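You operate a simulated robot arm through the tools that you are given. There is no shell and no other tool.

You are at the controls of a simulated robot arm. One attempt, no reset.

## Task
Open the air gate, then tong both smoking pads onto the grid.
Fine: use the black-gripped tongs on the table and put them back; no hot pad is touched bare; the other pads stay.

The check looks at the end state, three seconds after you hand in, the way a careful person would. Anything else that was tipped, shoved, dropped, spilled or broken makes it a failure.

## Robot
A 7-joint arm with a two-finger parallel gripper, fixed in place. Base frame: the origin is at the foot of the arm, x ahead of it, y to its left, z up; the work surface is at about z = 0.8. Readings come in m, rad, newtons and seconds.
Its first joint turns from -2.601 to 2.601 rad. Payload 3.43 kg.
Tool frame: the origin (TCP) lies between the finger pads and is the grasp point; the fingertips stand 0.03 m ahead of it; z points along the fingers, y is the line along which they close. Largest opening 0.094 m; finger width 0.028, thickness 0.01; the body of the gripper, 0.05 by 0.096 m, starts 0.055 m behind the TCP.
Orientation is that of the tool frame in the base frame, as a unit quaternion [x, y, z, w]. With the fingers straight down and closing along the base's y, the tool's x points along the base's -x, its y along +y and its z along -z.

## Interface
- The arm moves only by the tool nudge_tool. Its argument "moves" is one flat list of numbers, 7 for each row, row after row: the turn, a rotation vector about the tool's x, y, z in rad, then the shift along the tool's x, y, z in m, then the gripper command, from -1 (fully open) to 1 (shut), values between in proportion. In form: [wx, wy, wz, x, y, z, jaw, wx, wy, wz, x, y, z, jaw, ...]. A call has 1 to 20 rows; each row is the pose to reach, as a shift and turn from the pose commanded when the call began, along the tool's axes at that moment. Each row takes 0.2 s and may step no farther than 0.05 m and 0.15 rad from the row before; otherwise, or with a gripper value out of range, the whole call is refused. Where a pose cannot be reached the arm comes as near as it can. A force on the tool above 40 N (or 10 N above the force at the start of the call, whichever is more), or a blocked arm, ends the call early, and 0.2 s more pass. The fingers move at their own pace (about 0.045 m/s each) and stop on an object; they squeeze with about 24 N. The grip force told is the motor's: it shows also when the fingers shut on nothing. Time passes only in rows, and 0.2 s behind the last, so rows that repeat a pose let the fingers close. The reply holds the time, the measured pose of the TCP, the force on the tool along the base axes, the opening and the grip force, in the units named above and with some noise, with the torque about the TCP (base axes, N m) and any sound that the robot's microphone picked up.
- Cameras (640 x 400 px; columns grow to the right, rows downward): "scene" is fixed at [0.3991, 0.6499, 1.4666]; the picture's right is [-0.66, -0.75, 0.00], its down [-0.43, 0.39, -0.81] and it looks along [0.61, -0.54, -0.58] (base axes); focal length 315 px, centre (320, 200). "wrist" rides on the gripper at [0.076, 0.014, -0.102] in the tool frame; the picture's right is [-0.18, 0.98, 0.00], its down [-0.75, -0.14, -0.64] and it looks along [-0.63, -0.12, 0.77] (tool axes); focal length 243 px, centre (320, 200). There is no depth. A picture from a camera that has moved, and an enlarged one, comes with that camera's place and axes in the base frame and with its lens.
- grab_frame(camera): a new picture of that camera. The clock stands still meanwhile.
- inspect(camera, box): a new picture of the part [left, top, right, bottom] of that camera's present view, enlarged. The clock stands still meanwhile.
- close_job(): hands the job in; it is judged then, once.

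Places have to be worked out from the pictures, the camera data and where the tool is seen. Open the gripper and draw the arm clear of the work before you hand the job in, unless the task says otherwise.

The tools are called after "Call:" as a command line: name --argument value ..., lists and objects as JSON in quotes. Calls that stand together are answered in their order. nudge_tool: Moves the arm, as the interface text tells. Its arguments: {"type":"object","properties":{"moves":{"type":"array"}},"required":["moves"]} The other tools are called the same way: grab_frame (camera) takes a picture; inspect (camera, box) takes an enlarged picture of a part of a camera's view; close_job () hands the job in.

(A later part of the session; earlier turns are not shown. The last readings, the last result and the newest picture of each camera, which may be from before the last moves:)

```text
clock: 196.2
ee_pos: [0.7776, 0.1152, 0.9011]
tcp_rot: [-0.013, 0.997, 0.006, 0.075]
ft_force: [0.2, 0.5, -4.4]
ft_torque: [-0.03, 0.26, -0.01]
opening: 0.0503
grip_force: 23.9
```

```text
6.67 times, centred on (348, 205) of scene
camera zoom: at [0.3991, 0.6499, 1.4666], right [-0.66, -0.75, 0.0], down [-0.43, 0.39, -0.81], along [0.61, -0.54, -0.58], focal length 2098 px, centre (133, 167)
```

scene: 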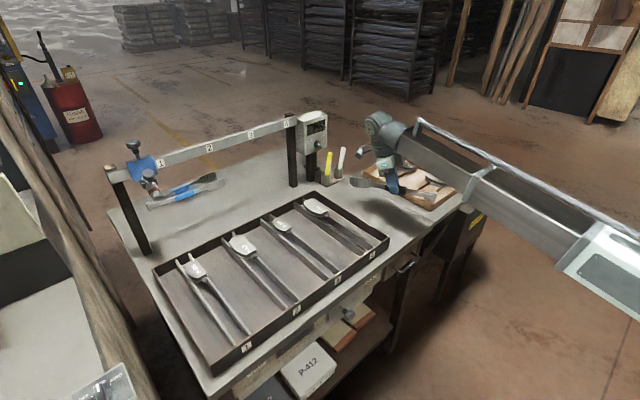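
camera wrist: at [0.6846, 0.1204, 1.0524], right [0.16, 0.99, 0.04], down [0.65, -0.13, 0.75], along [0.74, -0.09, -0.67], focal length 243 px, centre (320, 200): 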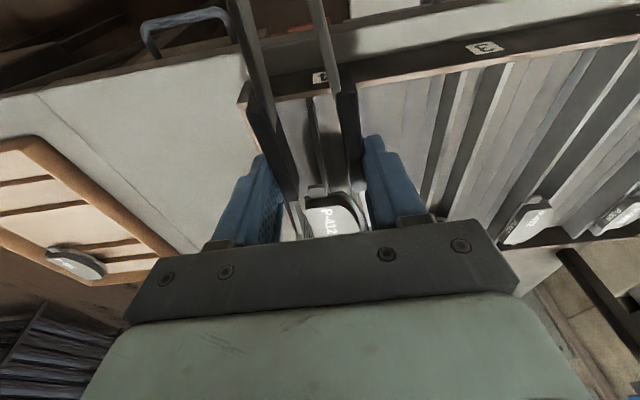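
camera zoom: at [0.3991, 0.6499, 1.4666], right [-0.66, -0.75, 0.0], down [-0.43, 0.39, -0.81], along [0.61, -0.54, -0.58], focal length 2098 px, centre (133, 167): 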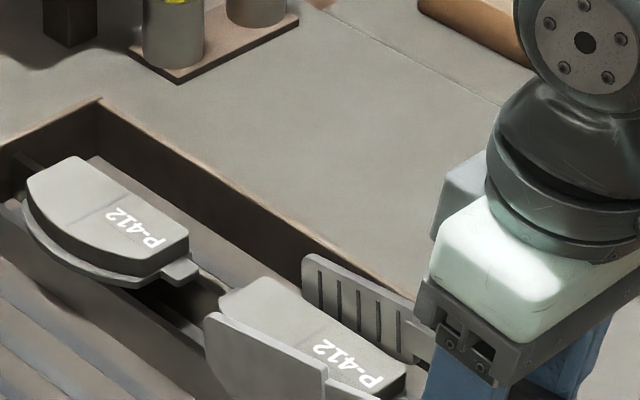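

The pad's middle (≈0.119) matches the rails' middle (≈0.118). I lower slowly toward the rails, watching for contact.

Call:
nudge_tool --moves '[0, 0, 0, 0.0004, 0, 0.003, 1, 0, 0, 0, 0.0009, 0, 0.006, 1, 0, 0, 0, 0.0013, 0, 0.009, 1, 0, 0, 0, 0.0017, 0, 0.0115, 1]'

Call:
inspect --camera "scene" --box '[300, 190, 396, 250]'

Call:
inspect --camera "wrist" --box '[240, 100, 400, 240]'

```text
clock: 197.2
ee_pos: [0.7746, 0.1149, 0.8894]
tcp_rot: [-0.013, 0.997, 0.006, 0.074]
ft_force: [-0.3, -0.6, 5.6]
ft_torque: [0.0, -0.76, -0.05]
opening: 0.0497
grip_force: 23.9
```

```text
6.67 times, centred on (348, 220) of scene
camera zoom: at [0.3991, 0.6499, 1.4666], right [-0.66, -0.75, 0.0], down [-0.43, 0.39, -0.81], along [0.61, -0.54, -0.58], focal length 2098 px, centre (133, 67)
```

zoom: 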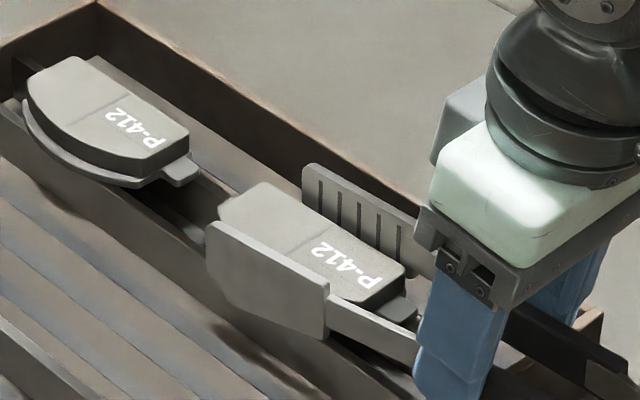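

```text
2.86 times, centred on (320, 170) of wrist
camera zoom: at [0.6835, 0.125, 0.9798], right [0.16, 0.99, 0.04], down [0.65, -0.13, 0.75], along [0.74, -0.09, -0.66], focal length 693 px, centre (320, 286)
```

zoom: 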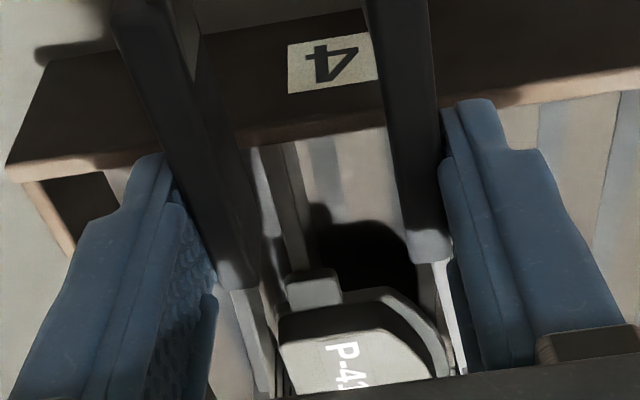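

The pad has touched down on the rails (about 10 N, torque reversed). I relieve the pressure by 1 mm and then open very slowly.

Call:
nudge_tool --moves '[0, 0, 0, -0.0001, 0, -0.0008, 1, 0, 0, 0, -0.0001, 0, -0.0008, 0.7, 0, 0, 0, -0.0001, 0, -0.0008, 0.45, 0, 0, 0, -0.0001, 0, -0.0008, 0.38, 0, 0, 0, -0.0001, 0, -0.0008, 0.34, 0, 0, 0, -0.0001, 0, -0.0008, 0.3, 0, 0, 0, -0.0001, 0, -0.0008, 0.27, 0, 0, 0, -0.0001, 0, -0.0008, 0.24, 0, 0, 0, -0.0001, 0, -0.0008, 0.21, 0, 0, 0, -0.0001, 0, -0.0008, 0.18, 0, 0, 0, -0.0001, 0, -0.0008, 0.16, 0, 0, 0, -0.0001, 0, -0.0008, 0.14, 0, 0, 0, -0.0001, 0, -0.0008, 0.12, 0, 0, 0, -0.0001, 0, -0.0008, 0.1, 0, 0, 0, -0.0001, 0, -0.0008, 0.08, 0, 0, 0, -0.0001, 0, -0.0008, 0.06, 0, 0, 0, -0.0001, 0, -0.0008, 0.04, 0, 0, 0, -0.0001, 0, -0.0008, 0.02, 0, 0, 0, -0.0001, 0, -0.0008, 0.01, 0, 0, 0, -0.0001, 0, -0.0008, 0]'

Call:
inspect --camera "scene" --box '[300, 190, 396, 250]'

Call:
inspect --camera "wrist" --box '[240, 100, 400, 240]'

```text
clock: 201.4
ee_pos: [0.7749, 0.1141, 0.8904]
tcp_rot: [-0.013, 0.997, 0.006, 0.075]
ft_force: [0.5, -0.2, -3.1]
ft_torque: [0.0, 0.0, 0.0]
opening: 0.05
grip_force: 23.5
```

```text
6.67 times, centred on (348, 220) of scene
camera zoom: at [0.3991, 0.6499, 1.4666], right [-0.66, -0.75, 0.0], down [-0.43, 0.39, -0.81], along [0.61, -0.54, -0.58], focal length 2098 px, centre (133, 67)
```

zoom: 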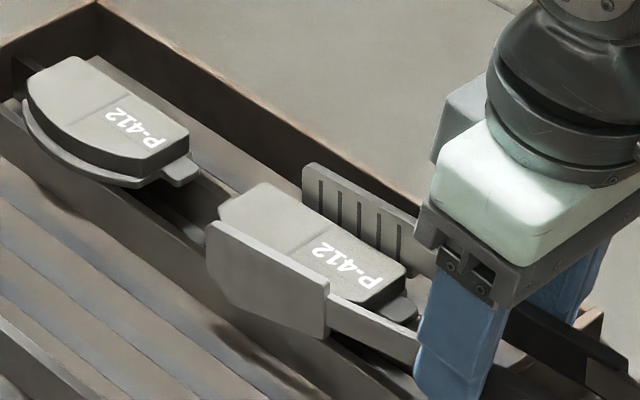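

```text
2.86 times, centred on (320, 170) of wrist
camera zoom: at [0.6834, 0.125, 0.9807], right [0.16, 0.99, 0.04], down [0.65, -0.13, 0.75], along [0.74, -0.09, -0.66], focal length 693 px, centre (320, 286)
```

zoom: 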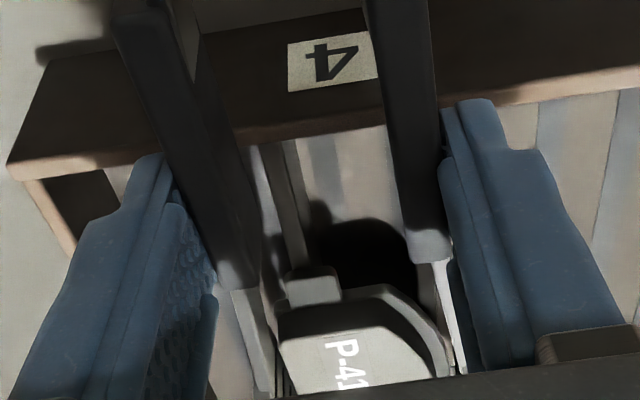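

The grip force still reads 23.5 N, so the pad is still clamped. I continue opening in small steps.

Call:
nudge_tool --moves '[0, 0, 0, 0, 0, 0, -0.01, 0, 0, 0, 0, 0, 0, -0.02, 0, 0, 0, 0, 0, 0, -0.03, 0, 0, 0, 0, 0, 0, -0.03]'

Call:
nudge_tool --moves '[0, 0, 0, 0, 0, 0, -0.04, 0, 0, 0, 0, 0, 0, -0.05, 0, 0, 0, 0, 0, 0, -0.05]'

Call:
nudge_tool --moves '[0, 0, 0, 0, 0, 0, -0.06, 0, 0, 0, 0, 0, 0, -0.065, 0, 0, 0, 0, 0, 0, -0.065]'

```text
clock: 202.4
ee_pos: [0.7741, 0.1151, 0.8899]
tcp_rot: [-0.012, 0.997, 0.006, 0.074]
ft_force: [1.4, 1.1, -2.9]
ft_torque: [-0.01, 0.0, 0.0]
opening: 0.0497
grip_force: 24.0
```

```text
clock: 203.2
ee_pos: [0.7751, 0.1145, 0.89]
tcp_rot: [-0.012, 0.997, 0.007, 0.076]
ft_force: [0.3, -0.7, -0.6]
ft_torque: [-0.03, 0.01, 0.0]
opening: 0.0504
grip_force: 8.8
```

```text
clock: 204.0
ee_pos: [0.776, 0.1147, 0.8906]
tcp_rot: [-0.012, 0.997, 0.006, 0.075]
ft_force: [0.2, 0.4, -0.4]
ft_torque: [0.0, 0.0, -0.01]
opening: 0.0531
grip_force: 4.6
```

Now the plates have let go (opening 0.0531, 4.6 N). I look before lifting off.

Call:
inspect --camera "wrist" --box '[240, 100, 400, 240]'

Call:
inspect --camera "scene" --box '[300, 190, 396, 250]'

```text
2.86 times, centred on (320, 170) of wrist
camera zoom: at [0.6833, 0.1249, 0.9808], right [0.16, 0.99, 0.04], down [0.65, -0.13, 0.75], along [0.74, -0.09, -0.66], focal length 693 px, centre (320, 286)
```

zoom: 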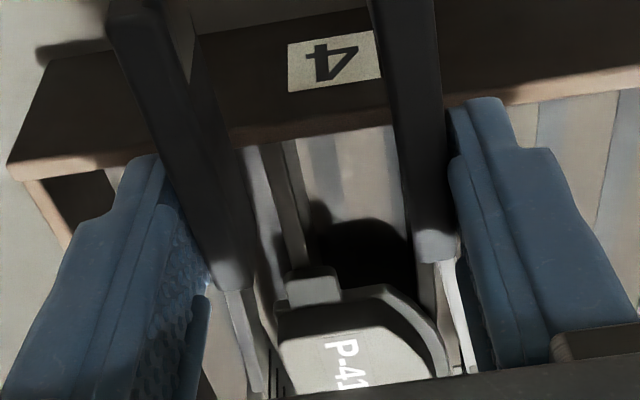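

```text
6.67 times, centred on (348, 220) of scene
camera zoom: at [0.3991, 0.6499, 1.4666], right [-0.66, -0.75, 0.0], down [-0.43, 0.39, -0.81], along [0.61, -0.54, -0.58], focal length 2098 px, centre (133, 67)
```

zoom: 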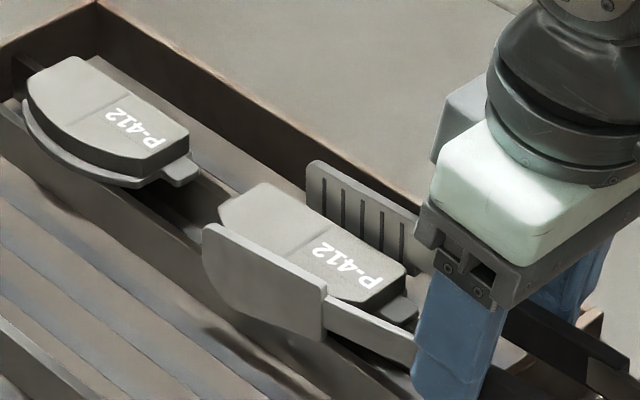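

Both plates are free of the pad. I lift slowly by 1 cm and check that the pad stays.

Call:
nudge_tool --moves '[0, 0, 0, -0.0003, 0, -0.002, -0.065, 0, 0, 0, -0.0006, 0, -0.004, -0.065, 0, 0, 0, -0.0009, 0, -0.006, -0.065, 0, 0, 0, -0.0013, 0, -0.0085, -0.065, 0, 0, 0, -0.0015, 0, -0.01, -0.065, 0, 0, 0, -0.0015, 0, -0.01, -0.065]'

Call:
inspect --camera "scene" --box '[300, 190, 396, 250]'

Call:
inspect --camera "wrist" --box '[240, 100, 400, 240]'

```text
clock: 205.4
ee_pos: [0.774, 0.1145, 0.9009]
tcp_rot: [-0.012, 0.997, 0.006, 0.074]
ft_force: [-0.1, 0.2, -1.6]
ft_torque: [0.02, 0.0, -0.01]
opening: 0.0535
grip_force: 4.6
```

```text
6.67 times, centred on (348, 220) of scene
camera zoom: at [0.3991, 0.6499, 1.4666], right [-0.66, -0.75, 0.0], down [-0.43, 0.39, -0.81], along [0.61, -0.54, -0.58], focal length 2098 px, centre (133, 67)
```

zoom: 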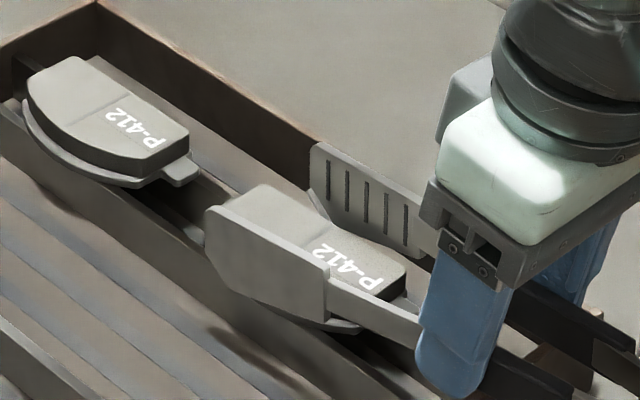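

```text
2.86 times, centred on (320, 170) of wrist
camera zoom: at [0.6825, 0.1243, 0.991], right [0.16, 0.99, 0.04], down [0.65, -0.13, 0.75], along [0.74, -0.09, -0.66], focal length 693 px, centre (320, 286)
```

zoom: 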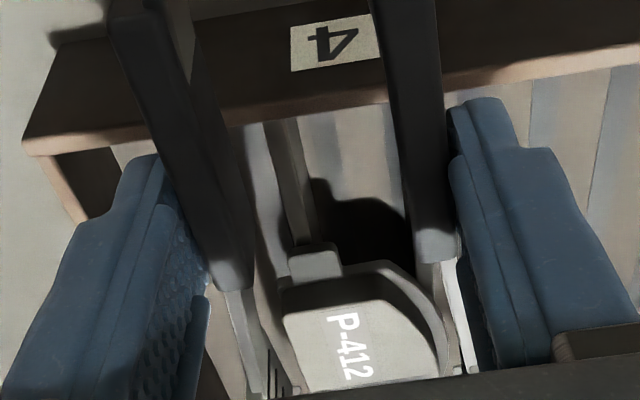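

The pad stays on the rails by itself. I lift well clear and carry the open tongs, unchanged in grip, toward the far pad.

Call:
nudge_tool --moves '[0, 0, 0, -0.0008, 0, -0.005, -0.065, 0, 0, 0, -0.0025, 0, -0.016, -0.065, 0, 0, 0, -0.0045, 0, -0.03, -0.065, 0, 0, 0, -0.007, 0.0005, -0.046, -0.065, 0, 0, 0, -0.0085, 0.0006, -0.056, -0.065, 0, 0, 0, -0.009, -0.003, -0.0593, -0.065, 0, 0, 0, -0.01, -0.013, -0.0593, -0.065, 0, 0, 0, -0.012, -0.03, -0.0592, -0.065, 0, 0, 0, -0.0137, -0.048, -0.0591, -0.065, 0, 0, 0, -0.0155, -0.066, -0.059, -0.065, 0, 0, 0, -0.0173, -0.084, -0.0589, -0.065, 0, 0, 0, -0.019, -0.102, -0.0588, -0.065, 0, 0, 0, -0.0208, -0.12, -0.0587, -0.065, 0, 0, 0, -0.0226, -0.138, -0.0586, -0.065, 0, 0, 0, -0.0243, -0.156, -0.0585, -0.065, 0, 0, 0, -0.026, -0.174, -0.0584, -0.065, 0, 0, 0, -0.0278, -0.192, -0.0583, -0.065, 0, 0, 0, -0.0295, -0.208, -0.0582, -0.065, 0, 0, 0, -0.0305, -0.219, -0.0582, -0.065, 0, 0, 0, -0.031, -0.224, -0.0582, -0.065]'

Call:
inspect --camera "scene" --box '[270, 130, 430, 230]'

```text
clock: 209.6
ee_pos: [0.8036, -0.1104, 0.9624]
tcp_rot: [-0.013, 0.997, 0.005, 0.075]
ft_force: [-1.0, 0.2, -2.3]
ft_torque: [-0.04, 0.01, -0.02]
opening: 0.0533
grip_force: 5.1
```

```text
4.00 times, centred on (350, 180) of scene
camera zoom: at [0.3991, 0.6499, 1.4666], right [-0.66, -0.75, 0.0], down [-0.43, 0.39, -0.81], along [0.61, -0.54, -0.58], focal length 1258 px, centre (200, 280)
```

zoom: 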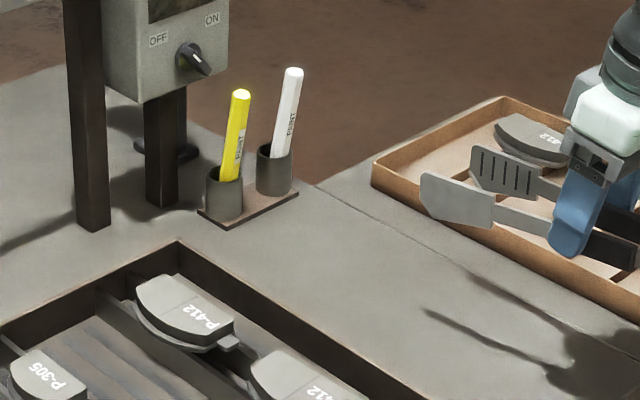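

The first pad sits well in lane 4, clear of its neighbour. I continue to a hover over the far hot pad.

Call:
nudge_tool --moves '[0, 0, 0, -0.002, -0.005, 0.0002, -0.065, 0, 0, 0, -0.006, -0.016, 0.0007, -0.065, 0, 0, 0, -0.012, -0.033, 0.0014, -0.065, 0, 0, 0, -0.018, -0.051, 0.0022, -0.065, 0, 0, 0, -0.0243, -0.069, 0.003, -0.065, 0, 0, 0, -0.0306, -0.087, 0.0037, -0.065, 0, 0, 0, -0.037, -0.105, 0.0045, -0.065, 0, 0, 0, -0.0433, -0.123, 0.0053, -0.065, 0, 0, 0, -0.0496, -0.141, 0.0061, -0.065, 0, 0, 0, -0.056, -0.159, 0.0069, -0.065, 0, 0, 0, -0.0623, -0.177, 0.0076, -0.065, 0, 0, 0, -0.0686, -0.195, 0.0084, -0.065, 0, 0, 0, -0.075, -0.213, 0.0092, -0.065, 0, 0, 0, -0.081, -0.231, 0.01, -0.065, 0, 0, 0, -0.0865, -0.246, 0.0106, -0.065, 0, 0, 0, -0.0905, -0.257, 0.0111, -0.065, 0, 0, 0, -0.0923, -0.2626, 0.0113, -0.065, 0, 0, 0, -0.0923, -0.2626, 0.0113, -0.065]'

Call:
inspect --camera "wrist" --box '[240, 120, 400, 240]'

Call:
inspect --camera "scene" --box '[360, 110, 488, 190]'

```text
clock: 213.4
ee_pos: [0.9023, -0.3701, 0.9614]
tcp_rot: [-0.012, 0.997, 0.006, 0.075]
ft_force: [-0.4, 0.4, -2.6]
ft_torque: [0.02, 0.01, 0.01]
opening: 0.0484
grip_force: 4.6
```

```text
3.33 times, centred on (320, 180) of wrist
camera zoom: at [0.8105, -0.3592, 1.0508], right [0.16, 0.99, 0.04], down [0.65, -0.13, 0.75], along [0.74, -0.09, -0.66], focal length 809 px, centre (320, 267)
```

zoom: 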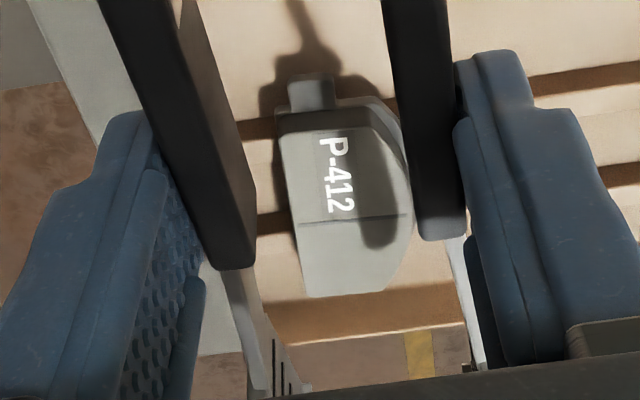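

```text
5.00 times, centred on (424, 150) of scene
camera zoom: at [0.3991, 0.6499, 1.4666], right [-0.66, -0.75, 0.0], down [-0.43, 0.39, -0.81], along [0.61, -0.54, -0.58], focal length 1573 px, centre (-200, 450)
```

zoom: 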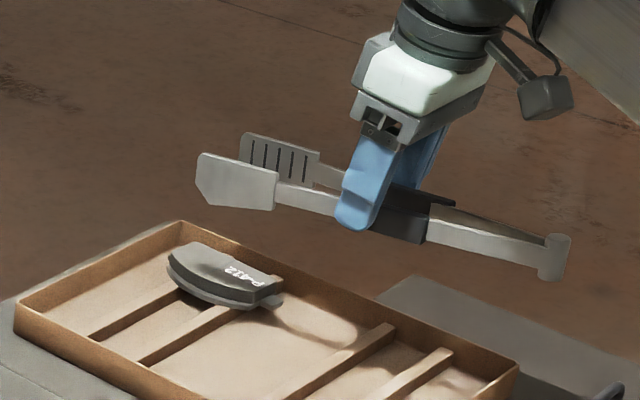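

The far pad is at x 0.986–1.069, y −0.395 to −0.349 with a yaw of about −0.05. I turn the tongs to match, move 1 cm outward and come down part of the way.

Call:
nudge_tool --moves '[0.001, 0, 0.008, -0.0005, 0, 0.003, -0.065, 0.003, 0, 0.02, -0.0015, 0.0003, 0.008, -0.065, 0.005, 0, 0.033, -0.0025, 0.0006, 0.014, -0.065, 0.0068, -0.0004, 0.044, -0.0035, 0.0008, 0.02, -0.065, 0.0075, -0.0005, 0.0494, -0.0045, 0.001, 0.026, -0.065, 0.0075, -0.0005, 0.0494, -0.0051, 0.0011, 0.03, -0.065, 0.0075, -0.0005, 0.0494, -0.0051, 0.0011, 0.0311, -0.065, 0.0075, -0.0005, 0.0494, -0.0051, 0.0011, 0.0311, -0.065, 0.0075, -0.0005, 0.0494, -0.0051, 0.0011, 0.0311, -0.065]'

Call:
inspect --camera "wrist" --box '[240, 120, 400, 240]'

Call:
inspect --camera "scene" --box '[370, 130, 450, 180]'

```text
clock: 215.4
ee_pos: [0.9134, -0.3671, 0.9295]
tcp_rot: [0.012, 0.997, 0.004, 0.074]
ft_force: [0.3, 0.6, -1.4]
ft_torque: [-0.02, 0.02, 0.03]
opening: 0.0535
grip_force: 5.2
```

```text
3.33 times, centred on (320, 180) of wrist
camera zoom: at [0.822, -0.3528, 1.0203], right [0.21, 0.98, 0.04], down [0.65, -0.16, 0.75], along [0.74, -0.13, -0.66], focal length 809 px, centre (320, 267)
```

zoom: 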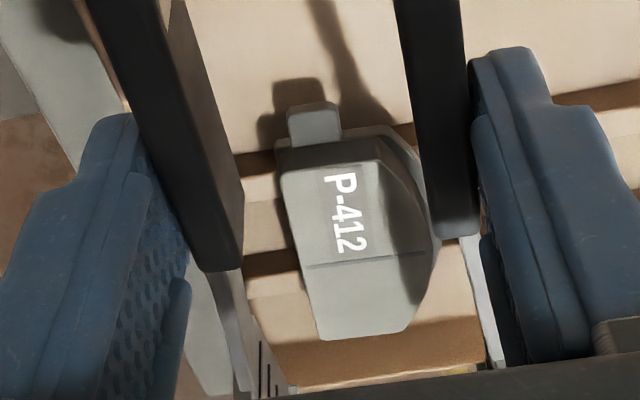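

```text
8.00 times, centred on (410, 155) of scene
camera zoom: at [0.3991, 0.6499, 1.4666], right [-0.66, -0.75, 0.0], down [-0.43, 0.39, -0.81], along [0.61, -0.54, -0.58], focal length 2517 px, centre (-400, 560)
```

zoom: 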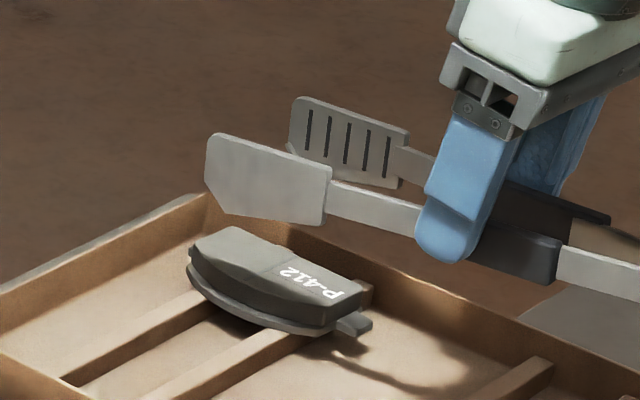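

Reach is fine and the hold is steady. I lower to just above the pad and check the margins.

Call:
nudge_tool --moves '[0, 0, 0, 0.0006, 0, 0.004, -0.065, 0, 0, 0, 0.0017, 0, 0.011, -0.065, 0, 0, 0, 0.0029, 0, 0.019, -0.065, 0, 0, 0, 0.004, 0, 0.027, -0.065, 0, 0, 0, 0.005, 0, 0.033, -0.065, 0, 0, 0, 0.0053, 0, 0.035, -0.065, 0, 0, 0, 0.0053, 0, 0.035, -0.065, 0, 0, 0, 0.0053, 0, 0.035, -0.065]'

Call:
inspect --camera "wrist" --box '[264, 150, 392, 240]'

Call:
inspect --camera "scene" --box '[370, 135, 450, 185]'

```text
clock: 217.2
ee_pos: [0.9123, -0.367, 0.8953]
tcp_rot: [0.012, 0.997, 0.004, 0.075]
ft_force: [-0.6, -0.2, -1.9]
ft_torque: [-0.02, 0.0, 0.01]
opening: 0.0535
grip_force: 4.9
```

```text
4.44 times, centred on (328, 195) of wrist
camera zoom: at [0.8213, -0.3528, 0.9853], right [0.21, 0.98, 0.04], down [0.65, -0.16, 0.75], along [0.74, -0.13, -0.66], focal length 1078 px, centre (284, 222)
```

zoom: 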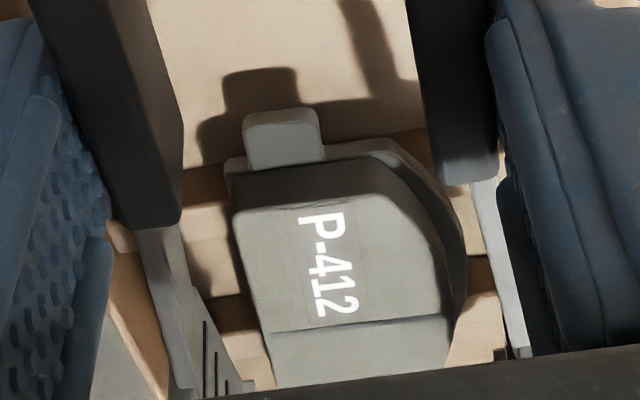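

```text
8.00 times, centred on (410, 160) of scene
camera zoom: at [0.3991, 0.6499, 1.4666], right [-0.66, -0.75, 0.0], down [-0.43, 0.39, -0.81], along [0.61, -0.54, -0.58], focal length 2517 px, centre (-400, 520)
```

zoom: 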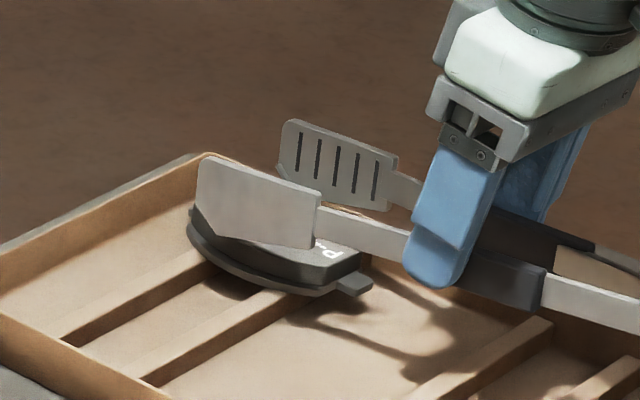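

Margins are the same as with the first pad. I lower the last 2.3 cm around it, 1 mm further to −y.

Call:
nudge_tool --moves '[0, 0, 0, 0.0005, -0.0005, 0.003, -0.065, 0, 0, 0, 0.001, -0.001, 0.007, -0.065, 0, 0, 0, 0.0017, -0.001, 0.011, -0.065, 0, 0, 0, 0.0023, -0.001, 0.015, -0.065, 0, 0, 0, 0.0028, -0.001, 0.0185, -0.065, 0, 0, 0, 0.0033, -0.001, 0.0215, -0.065, 0, 0, 0, 0.0035, -0.001, 0.0232, -0.065, 0, 0, 0, 0.0035, -0.001, 0.0232, -0.065]'

Call:
inspect --camera "wrist" --box '[264, 150, 392, 240]'

Call:
inspect --camera "scene" --box '[370, 135, 450, 185]'

```text
clock: 219.0
ee_pos: [0.912, -0.3679, 0.8714]
tcp_rot: [0.013, 0.997, 0.004, 0.075]
ft_force: [-0.2, -0.6, -1.9]
ft_torque: [0.02, 0.02, 0.02]
opening: 0.0544
grip_force: 4.9
```

```text
4.44 times, centred on (328, 195) of wrist
camera zoom: at [0.8211, -0.3526, 0.9623], right [0.21, 0.98, 0.04], down [0.65, -0.16, 0.75], along [0.74, -0.13, -0.67], focal length 1078 px, centre (284, 222)
```

zoom: 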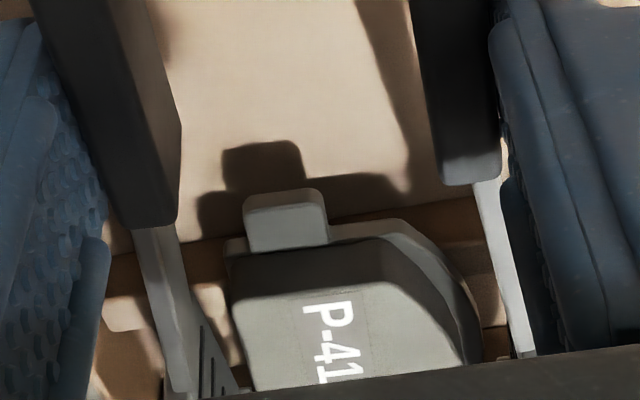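

```text
8.00 times, centred on (410, 160) of scene
camera zoom: at [0.3991, 0.6499, 1.4666], right [-0.66, -0.75, 0.0], down [-0.43, 0.39, -0.81], along [0.61, -0.54, -0.58], focal length 2517 px, centre (-400, 520)
```

zoom: 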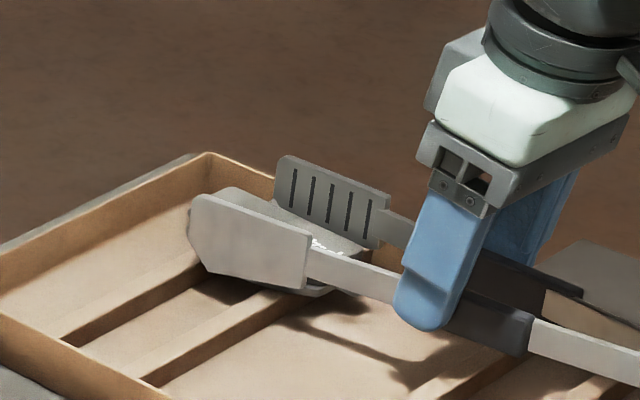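

The plates are on both sides of the far pad. I close the tongs gradually on it and then lift 2.5 cm.

Call:
nudge_tool --moves '[0, 0, 0, 0, 0, 0, -0.03, 0, 0, 0, 0, 0, 0, 0.03, 0, 0, 0, 0, 0, 0, 0.1, 0, 0, 0, 0, 0, 0, 0.2, 0, 0, 0, 0, 0, 0, 0.3, 0, 0, 0, 0, 0, 0, 0.45, 0, 0, 0, 0, 0, 0, 0.6, 0, 0, 0, 0, 0, 0, 0.8, 0, 0, 0, 0, 0, 0, 1, 0, 0, 0, 0, 0, 0, 1, 0, 0, 0, -0.0003, 0, -0.002, 1, 0, 0, 0, -0.0008, 0, -0.005, 1, 0, 0, 0, -0.0014, 0, -0.009, 1, 0, 0, 0, -0.002, 0, -0.013, 1, 0, 0, 0, -0.0027, 0, -0.018, 1, 0, 0, 0, -0.0038, 0, -0.025, 1, 0, 0, 0, -0.0038, 0, -0.025, 1]'

Call:
inspect --camera "scene" --box '[360, 120, 488, 200]'

Call:
inspect --camera "wrist" --box '[264, 150, 392, 240]'

```text
clock: 222.6
ee_pos: [0.9117, -0.3702, 0.8988]
tcp_rot: [0.013, 0.997, 0.004, 0.076]
ft_force: [0.4, -0.1, -5.1]
ft_torque: [0.01, 0.32, -0.01]
opening: 0.0501
grip_force: 24.3
```

```text
5.00 times, centred on (424, 160) of scene
camera zoom: at [0.3991, 0.6499, 1.4666], right [-0.66, -0.75, 0.0], down [-0.43, 0.39, -0.81], along [0.61, -0.54, -0.58], focal length 1573 px, centre (-200, 400)
```

zoom: 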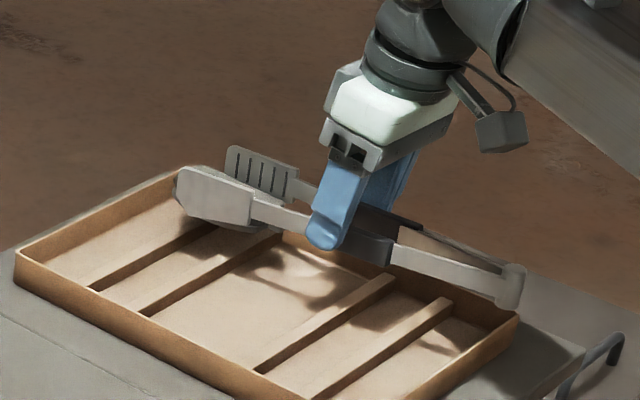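

```text
4.44 times, centred on (328, 195) of wrist
camera zoom: at [0.8205, -0.354, 0.9886], right [0.21, 0.98, 0.04], down [0.65, -0.16, 0.75], along [0.74, -0.13, -0.67], focal length 1078 px, centre (284, 222)
```

zoom: 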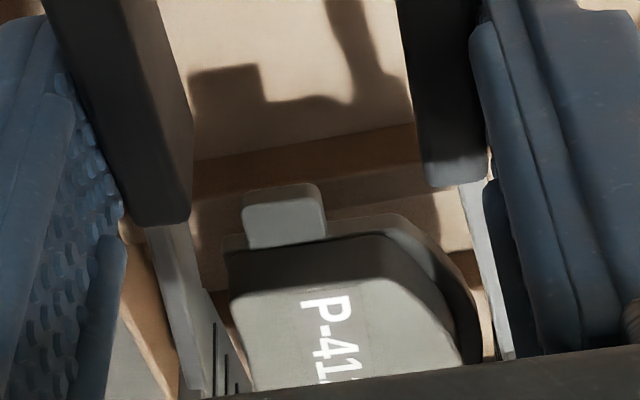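

The second pad is held securely as well. I raise it and carry it slowly toward lane 2.

Call:
nudge_tool --moves '[0, 0, 0, -0.001, 0, -0.007, 1, 0, 0, 0, -0.003, 0, -0.02, 1, 0, 0, 0, -0.0058, 0, -0.038, 1, 0, 0, 0, -0.0083, 0, -0.054, 1, 0, 0, 0, -0.0095, 0.003, -0.0635, 1, 0, 0, 0, -0.008, 0.013, -0.0653, 1, 0, 0, 0, -0.0045, 0.03, -0.0657, 1, 0, 0, 0, -0.0005, 0.049, -0.0661, 1, 0, 0, 0, 0.0035, 0.068, -0.0666, 1, 0, 0, 0, 0.0075, 0.087, -0.067, 1, 0, 0, 0, 0.0115, 0.106, -0.0674, 1, 0, 0, 0, 0.0155, 0.125, -0.0678, 1, 0, 0, 0, 0.0195, 0.144, -0.0683, 1, 0, 0, 0, 0.0235, 0.163, -0.0687, 1, 0, 0, 0, 0.0275, 0.182, -0.0691, 1, 0, 0, 0, 0.0315, 0.201, -0.0695, 1, 0, 0, 0, 0.0355, 0.22, -0.07, 1, 0, 0, 0, 0.0395, 0.238, -0.0704, 1, 0, 0, 0, 0.0425, 0.25, -0.0707, 1, 0, 0, 0, 0.0438, 0.256, -0.0708, 1]'

Call:
inspect --camera "scene" --box '[280, 110, 440, 210]'

```text
clock: 226.8
ee_pos: [0.865, -0.1132, 0.9639]
tcp_rot: [0.013, 0.997, 0.004, 0.075]
ft_force: [-0.7, -0.1, -5.2]
ft_torque: [-0.02, 0.34, 0.0]
opening: 0.0502
grip_force: 24.1
```

```text
4.00 times, centred on (360, 160) of scene
camera zoom: at [0.3991, 0.6499, 1.4666], right [-0.66, -0.75, 0.0], down [-0.43, 0.39, -0.81], along [0.61, -0.54, -0.58], focal length 1258 px, centre (160, 360)
```

zoom: 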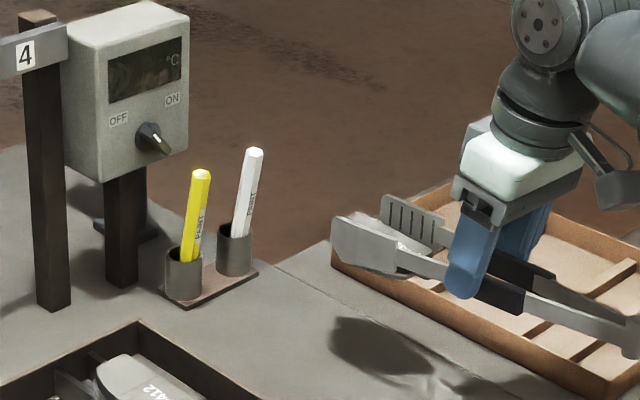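

Steady. I continue across the tray, turning the pad straight on the way.

Call:
nudge_tool --moves '[0, 0, -0.002, 0.0015, 0.006, -0.0002, 1, -0.0005, 0, -0.005, 0.005, 0.02, -0.0006, 1, -0.001, 0, -0.009, 0.0097, 0.039, -0.0011, 1, -0.002, 0, -0.013, 0.0144, 0.058, -0.0016, 1, -0.0026, 0, -0.017, 0.0191, 0.077, -0.0022, 1, -0.0032, 0, -0.021, 0.0238, 0.096, -0.0027, 1, -0.0038, 0, -0.025, 0.0285, 0.115, -0.0032, 1, -0.0045, 0, -0.029, 0.0332, 0.134, -0.0037, 1, -0.005, 0, -0.033, 0.0379, 0.153, -0.0043, 1, -0.0056, 0, -0.037, 0.0426, 0.172, -0.0048, 1, -0.0063, 0, -0.041, 0.0473, 0.191, -0.0053, 1, -0.0069, 0, -0.045, 0.052, 0.21, -0.0059, 1, -0.0074, 0, -0.048, 0.0567, 0.229, -0.0064, 1, -0.0076, 0.0005, -0.0494, 0.0614, 0.248, -0.0069, 1, -0.0076, 0.0005, -0.0494, 0.0645, 0.26, -0.0073, 1, -0.0076, 0.0005, -0.0494, 0.066, 0.2665, -0.0074, 1, -0.0076, 0.0005, -0.0494, 0.0665, 0.2684, -0.0075, 1]'

Call:
grab_frame --camera "scene"

```text
clock: 230.4
ee_pos: [0.804, 0.1563, 0.9626]
tcp_rot: [-0.013, 0.997, 0.006, 0.075]
ft_force: [0.1, -0.7, -5.0]
ft_torque: [0.03, 0.35, -0.01]
opening: 0.0501
grip_force: 24.3
```

```text
taken
```

scene: 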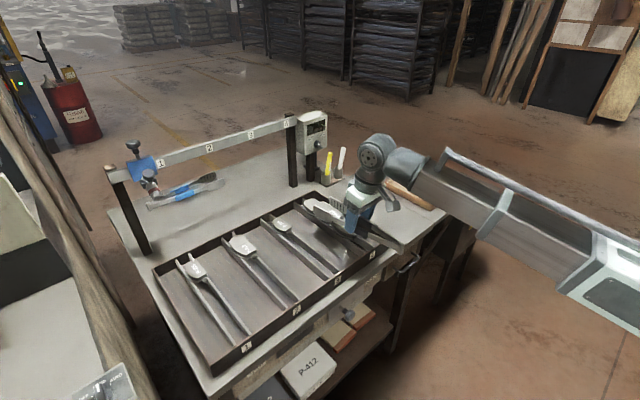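

I go on to the hover over lane 2.

Call:
nudge_tool --moves '[0, 0, 0, 0.0007, 0.006, 0, 1, 0, 0, 0, 0.0024, 0.02, -0.0002, 1, 0, 0, 0, 0.0046, 0.039, -0.0003, 1, 0, 0, 0, 0.0069, 0.058, -0.0005, 1, 0, 0, 0, 0.0092, 0.077, -0.0006, 1, 0, 0, 0, 0.0115, 0.096, -0.0008, 1, 0, 0, 0, 0.0137, 0.115, -0.0009, 1, 0, 0, 0, 0.016, 0.134, -0.0011, 1, 0, 0, 0, 0.0183, 0.153, -0.0013, 1, 0, 0, 0, 0.0206, 0.172, -0.0014, 1, 0, 0, 0, 0.0229, 0.191, -0.0016, 1, 0, 0, 0, 0.0252, 0.21, -0.0017, 1, 0, 0, 0, 0.027, 0.225, -0.0018, 1, 0, 0, 0, 0.0278, 0.2325, -0.0019, 1, 0, 0, 0, 0.0278, 0.2325, -0.0019, 1]'

Call:
inspect --camera "wrist" --box '[240, 80, 432, 240]'

Call:
inspect --camera "scene" --box '[190, 170, 350, 270]'

```text
clock: 233.6
ee_pos: [0.7703, 0.3895, 0.9637]
tcp_rot: [-0.013, 0.997, 0.006, 0.075]
ft_force: [-0.4, 0.3, -5.4]
ft_torque: [0.03, 0.34, 0.03]
opening: 0.0502
grip_force: 23.5
```

```text
2.50 times, centred on (336, 160) of wrist
camera zoom: at [0.6787, 0.3992, 1.0535], right [0.16, 0.99, 0.04], down [0.65, -0.13, 0.75], along [0.74, -0.09, -0.67], focal length 606 px, centre (280, 300)
```

zoom: 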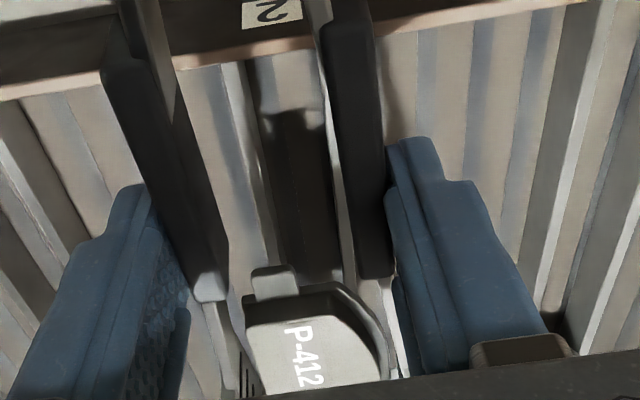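

```text
4.00 times, centred on (270, 220) of scene
camera zoom: at [0.3991, 0.6499, 1.4666], right [-0.66, -0.75, 0.0], down [-0.43, 0.39, -0.81], along [0.61, -0.54, -0.58], focal length 1258 px, centre (520, 120)
```

zoom: 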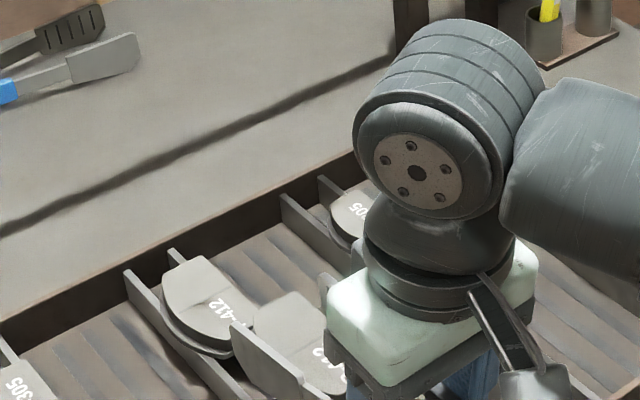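

Lane 2's rails are at about y 0.369 and 0.406; the pad's straight edge would sit right on the −y rail, so I shift 5 mm to −y while lowering to just above the rails.

Call:
nudge_tool --moves '[0, 0, 0, 0.0005, -0.001, 0.005, 1, 0, 0, 0, 0.002, -0.003, 0.015, 1, 0, 0, 0, 0.0038, -0.005, 0.027, 1, 0, 0, 0, 0.0055, -0.0055, 0.039, 1, 0, 0, 0, 0.0072, -0.0055, 0.049, 1, 0, 0, 0, 0.0086, -0.0056, 0.058, 1, 0, 0, 0, 0.0093, -0.0056, 0.062, 1]'

Call:
inspect --camera "wrist" --box '[240, 100, 400, 240]'

Call:
inspect --camera "scene" --box '[220, 215, 316, 275]'

```text
clock: 235.2
ee_pos: [0.7706, 0.3855, 0.8996]
tcp_rot: [-0.013, 0.997, 0.007, 0.076]
ft_force: [0.2, -0.1, -3.7]
ft_torque: [-0.04, 0.24, 0.04]
opening: 0.0502
grip_force: 23.6
```

```text
2.86 times, centred on (320, 170) of wrist
camera zoom: at [0.6791, 0.3957, 0.9904], right [0.16, 0.99, 0.04], down [0.65, -0.13, 0.75], along [0.74, -0.09, -0.66], focal length 693 px, centre (320, 286)
```

zoom: 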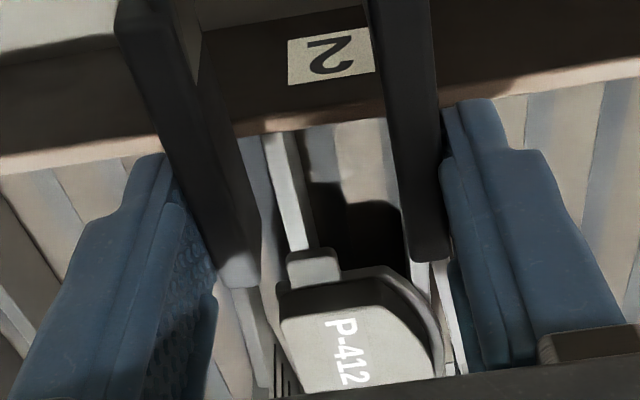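

```text
6.67 times, centred on (268, 245) of scene
camera zoom: at [0.3991, 0.6499, 1.4666], right [-0.66, -0.75, 0.0], down [-0.43, 0.39, -0.81], along [0.61, -0.54, -0.58], focal length 2098 px, centre (667, -100)
```

zoom: 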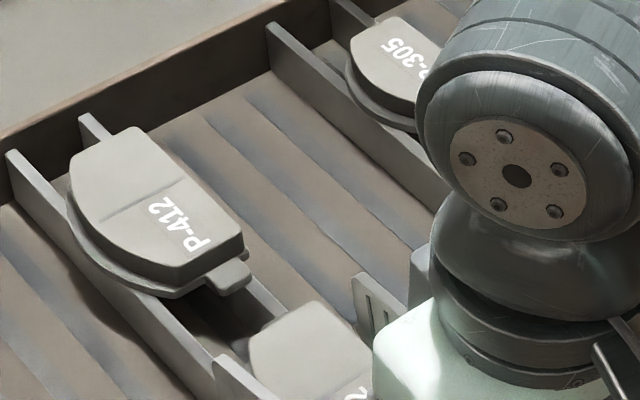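

The −y rail (0.3705) lies 4–5 mm inside the pad's edge, just as in lane 4. I lower until it touches.

Call:
nudge_tool --moves '[0, 0, 0, 0.0004, 0, 0.003, 1, 0, 0, 0, 0.0009, 0, 0.006, 1, 0, 0, 0, 0.0013, 0, 0.0085, 1, 0, 0, 0, 0.0015, 0, 0.0102, 1]'

```text
clock: 236.2
ee_pos: [0.7692, 0.384, 0.8898]
tcp_rot: [-0.012, 0.997, 0.006, 0.075]
ft_force: [-0.5, 3.0, 3.8]
ft_torque: [0.17, -0.62, 0.36]
opening: 0.0502
grip_force: 23.9
```

Contact, with a small sideways force of 3 N. I look at how the plates and pad sit.

Call:
inspect --camera "wrist" --box '[264, 130, 392, 240]'

Call:
inspect --camera "scene" --box '[230, 225, 310, 275]'

```text
3.64 times, centred on (328, 185) of wrist
camera zoom: at [0.6779, 0.3944, 0.9806], right [0.16, 0.99, 0.04], down [0.65, -0.13, 0.75], along [0.74, -0.09, -0.67], focal length 882 px, centre (291, 254)
```

zoom: 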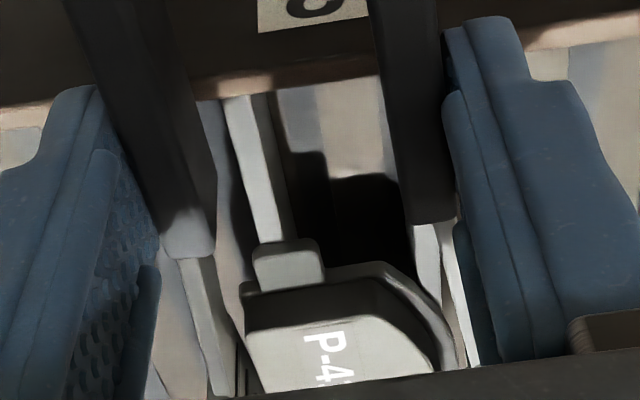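

```text
8.00 times, centred on (270, 250) of scene
camera zoom: at [0.3991, 0.6499, 1.4666], right [-0.66, -0.75, 0.0], down [-0.43, 0.39, -0.81], along [0.61, -0.54, -0.58], focal length 2517 px, centre (720, -200)
```

zoom: 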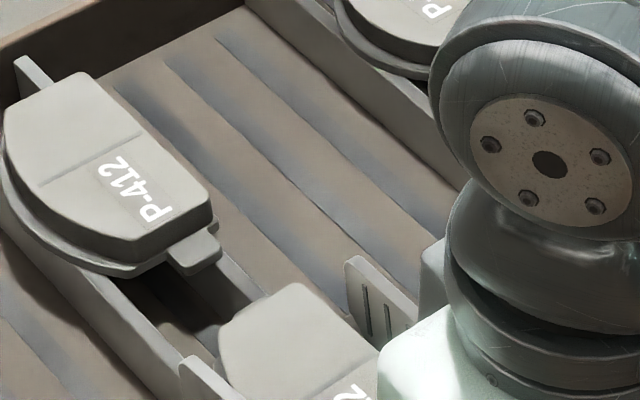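

The pad is centred over both rails (0.371 and 0.407). I relieve the pressure slightly and open very slowly as before.

Call:
nudge_tool --moves '[0, 0, 0, -0.0001, 0.0003, -0.0006, 1, 0, 0, 0, -0.0001, 0.0005, -0.0006, 0.7, 0, 0, 0, -0.0001, 0.0005, -0.0006, 0.45, 0, 0, 0, -0.0001, 0.0005, -0.0006, 0.3, 0, 0, 0, -0.0001, 0.0005, -0.0006, 0.2, 0, 0, 0, -0.0001, 0.0005, -0.0006, 0.12, 0, 0, 0, -0.0001, 0.0005, -0.0006, 0.06, 0, 0, 0, -0.0001, 0.0005, -0.0006, 0.03, 0, 0, 0, -0.0001, 0.0005, -0.0006, 0.01, 0, 0, 0, -0.0001, 0.0005, -0.0006, 0, 0, 0, 0, -0.0001, 0.0005, -0.0006, -0.01, 0, 0, 0, -0.0001, 0.0005, -0.0006, -0.02, 0, 0, 0, -0.0001, 0.0005, -0.0006, -0.03, 0, 0, 0, -0.0001, 0.0005, -0.0006, -0.04, 0, 0, 0, -0.0001, 0.0005, -0.0006, -0.045, 0, 0, 0, -0.0001, 0.0005, -0.0006, -0.05, 0, 0, 0, -0.0001, 0.0005, -0.0006, -0.055, 0, 0, 0, -0.0001, 0.0005, -0.0006, -0.06, 0, 0, 0, -0.0001, 0.0005, -0.0006, -0.065, 0, 0, 0, -0.0001, 0.0005, -0.0006, -0.065]'

Call:
inspect --camera "wrist" --box '[264, 130, 392, 240]'

Call:
inspect --camera "scene" --box '[230, 225, 310, 275]'

```text
clock: 240.4
ee_pos: [0.7707, 0.3857, 0.8913]
tcp_rot: [-0.013, 0.997, 0.006, 0.075]
ft_force: [0.5, 0.8, -0.7]
ft_torque: [0.0, 0.04, -0.01]
opening: 0.0533
grip_force: 4.7
```

```text
3.64 times, centred on (328, 185) of wrist
camera zoom: at [0.6789, 0.3959, 0.9812], right [0.16, 0.99, 0.04], down [0.65, -0.13, 0.75], along [0.74, -0.09, -0.66], focal length 882 px, centre (291, 254)
```

zoom: 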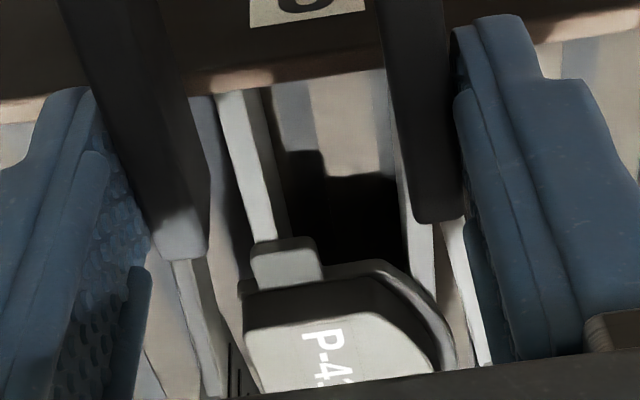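

```text
8.00 times, centred on (270, 250) of scene
camera zoom: at [0.3991, 0.6499, 1.4666], right [-0.66, -0.75, 0.0], down [-0.43, 0.39, -0.81], along [0.61, -0.54, -0.58], focal length 2517 px, centre (720, -200)
```

zoom: 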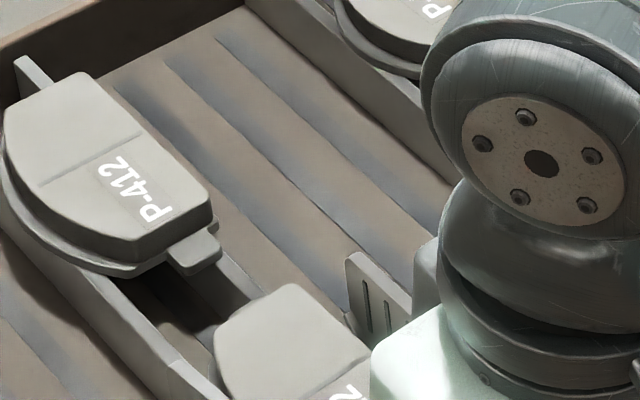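

Released (opening 0.0533, 4.7 N), the pad lies on both rails with gaps at the plates. I lift off slowly by 1 cm and check.

Call:
nudge_tool --moves '[0, 0, 0, -0.0003, 0, -0.002, -0.065, 0, 0, 0, -0.0006, 0, -0.004, -0.065, 0, 0, 0, -0.0009, 0, -0.006, -0.065, 0, 0, 0, -0.0013, 0, -0.0085, -0.065, 0, 0, 0, -0.0018, 0, -0.012, -0.065, 0, 0, 0, -0.0018, 0, -0.012, -0.065]'

Call:
inspect --camera "wrist" --box '[264, 130, 392, 240]'

```text
clock: 241.8
ee_pos: [0.7709, 0.383, 0.9029]
tcp_rot: [-0.013, 0.997, 0.006, 0.075]
ft_force: [-0.2, -0.4, -3.1]
ft_torque: [-0.03, 0.05, 0.02]
opening: 0.0484
grip_force: 5.4
```

```text
3.64 times, centred on (328, 185) of wrist
camera zoom: at [0.6799, 0.394, 0.9942], right [0.16, 0.99, 0.04], down [0.65, -0.13, 0.75], along [0.74, -0.09, -0.66], focal length 882 px, centre (291, 254)
```

zoom: 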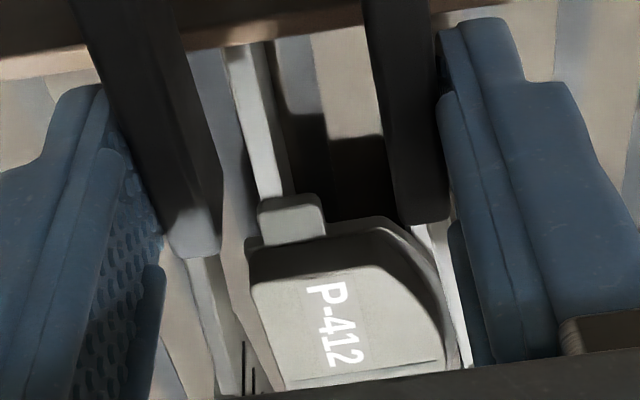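

The opening dipped (the usual ringing). I wait a moment and check that the pad is not being carried along.

Call:
nudge_tool --moves '[0, 0, 0, 0, 0, 0, -0.065, 0, 0, 0, 0, 0, 0, -0.065, 0, 0, 0, 0, 0, 0, -0.065, 0, 0, 0, 0, 0, 0, -0.065]'

Call:
inspect --camera "scene" --box '[230, 225, 310, 275]'

Call:
inspect --camera "wrist" --box '[264, 130, 392, 240]'

```text
clock: 242.8
ee_pos: [0.772, 0.3839, 0.9032]
tcp_rot: [-0.012, 0.997, 0.006, 0.075]
ft_force: [0.0, 0.8, -1.6]
ft_torque: [0.0, 0.01, 0.04]
opening: 0.0539
grip_force: 5.7
```

```text
8.00 times, centred on (270, 250) of scene
camera zoom: at [0.3991, 0.6499, 1.4666], right [-0.66, -0.75, 0.0], down [-0.43, 0.39, -0.81], along [0.61, -0.54, -0.58], focal length 2517 px, centre (720, -200)
```

zoom: 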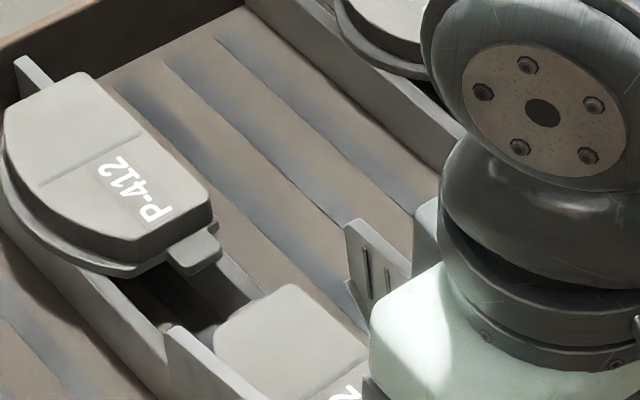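

```text
3.64 times, centred on (328, 185) of wrist
camera zoom: at [0.6799, 0.3941, 0.9941], right [0.16, 0.99, 0.04], down [0.65, -0.13, 0.75], along [0.74, -0.09, -0.66], focal length 882 px, centre (291, 254)
```

zoom: 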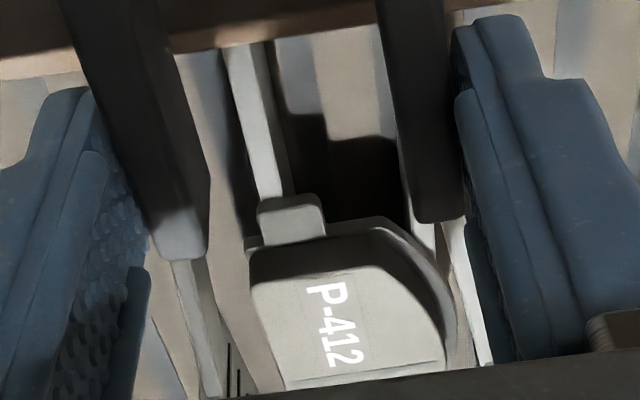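

The pad stays in place on its rails. I lift clear and carry the tongs back toward their place on the table, slowly and with the grip unchanged.

Call:
nudge_tool --moves '[0, 0, 0, -0.0008, 0, -0.005, -0.065, 0, 0, 0, -0.0025, 0, -0.016, -0.065, 0, 0, 0, -0.0048, 0, -0.031, -0.065, 0, 0, 0, -0.0073, 0.0005, -0.048, -0.065, 0, 0, 0, -0.0088, 0.0006, -0.058, -0.065, 0, 0, 0, -0.0093, -0.003, -0.0613, -0.065, 0, 0, 0, -0.009, -0.013, -0.0613, -0.065, 0, 0, 0, -0.0086, -0.03, -0.0614, -0.065, 0, 0, 0, -0.0082, -0.048, -0.0617, -0.065, 0, 0, 0, -0.0078, -0.066, -0.0619, -0.065, 0, 0, 0, -0.0073, -0.084, -0.0622, -0.065, 0, 0, 0, -0.0068, -0.102, -0.0624, -0.065, 0, 0, 0, -0.0064, -0.12, -0.0627, -0.065, 0, 0, 0, -0.006, -0.138, -0.0629, -0.065, 0, 0, 0, -0.0055, -0.156, -0.0632, -0.065, 0, 0, 0, -0.005, -0.174, -0.0634, -0.065, 0, 0, 0, -0.0046, -0.192, -0.0637, -0.065, 0, 0, 0, -0.0042, -0.208, -0.0639, -0.065, 0, 0, 0, -0.004, -0.219, -0.064, -0.065, 0, 0, 0, -0.0038, -0.224, -0.0641, -0.065]'

Call:
grab_frame --camera "scene"

```text
clock: 247.0
ee_pos: [0.7715, 0.1593, 0.9641]
tcp_rot: [-0.012, 0.997, 0.006, 0.075]
ft_force: [0.4, 0.2, -1.9]
ft_torque: [0.0, 0.01, -0.01]
opening: 0.0537
grip_force: 5.8
```

```text
taken
```

scene: 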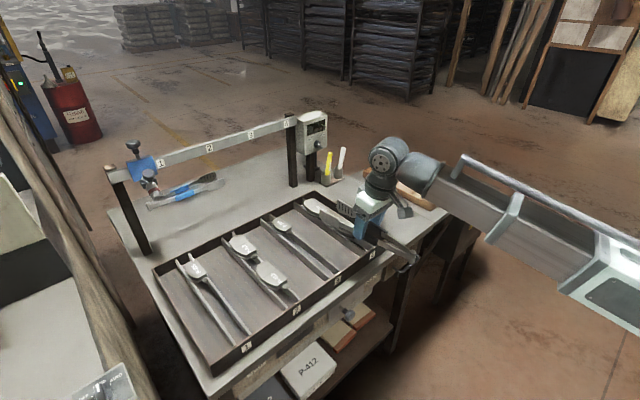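

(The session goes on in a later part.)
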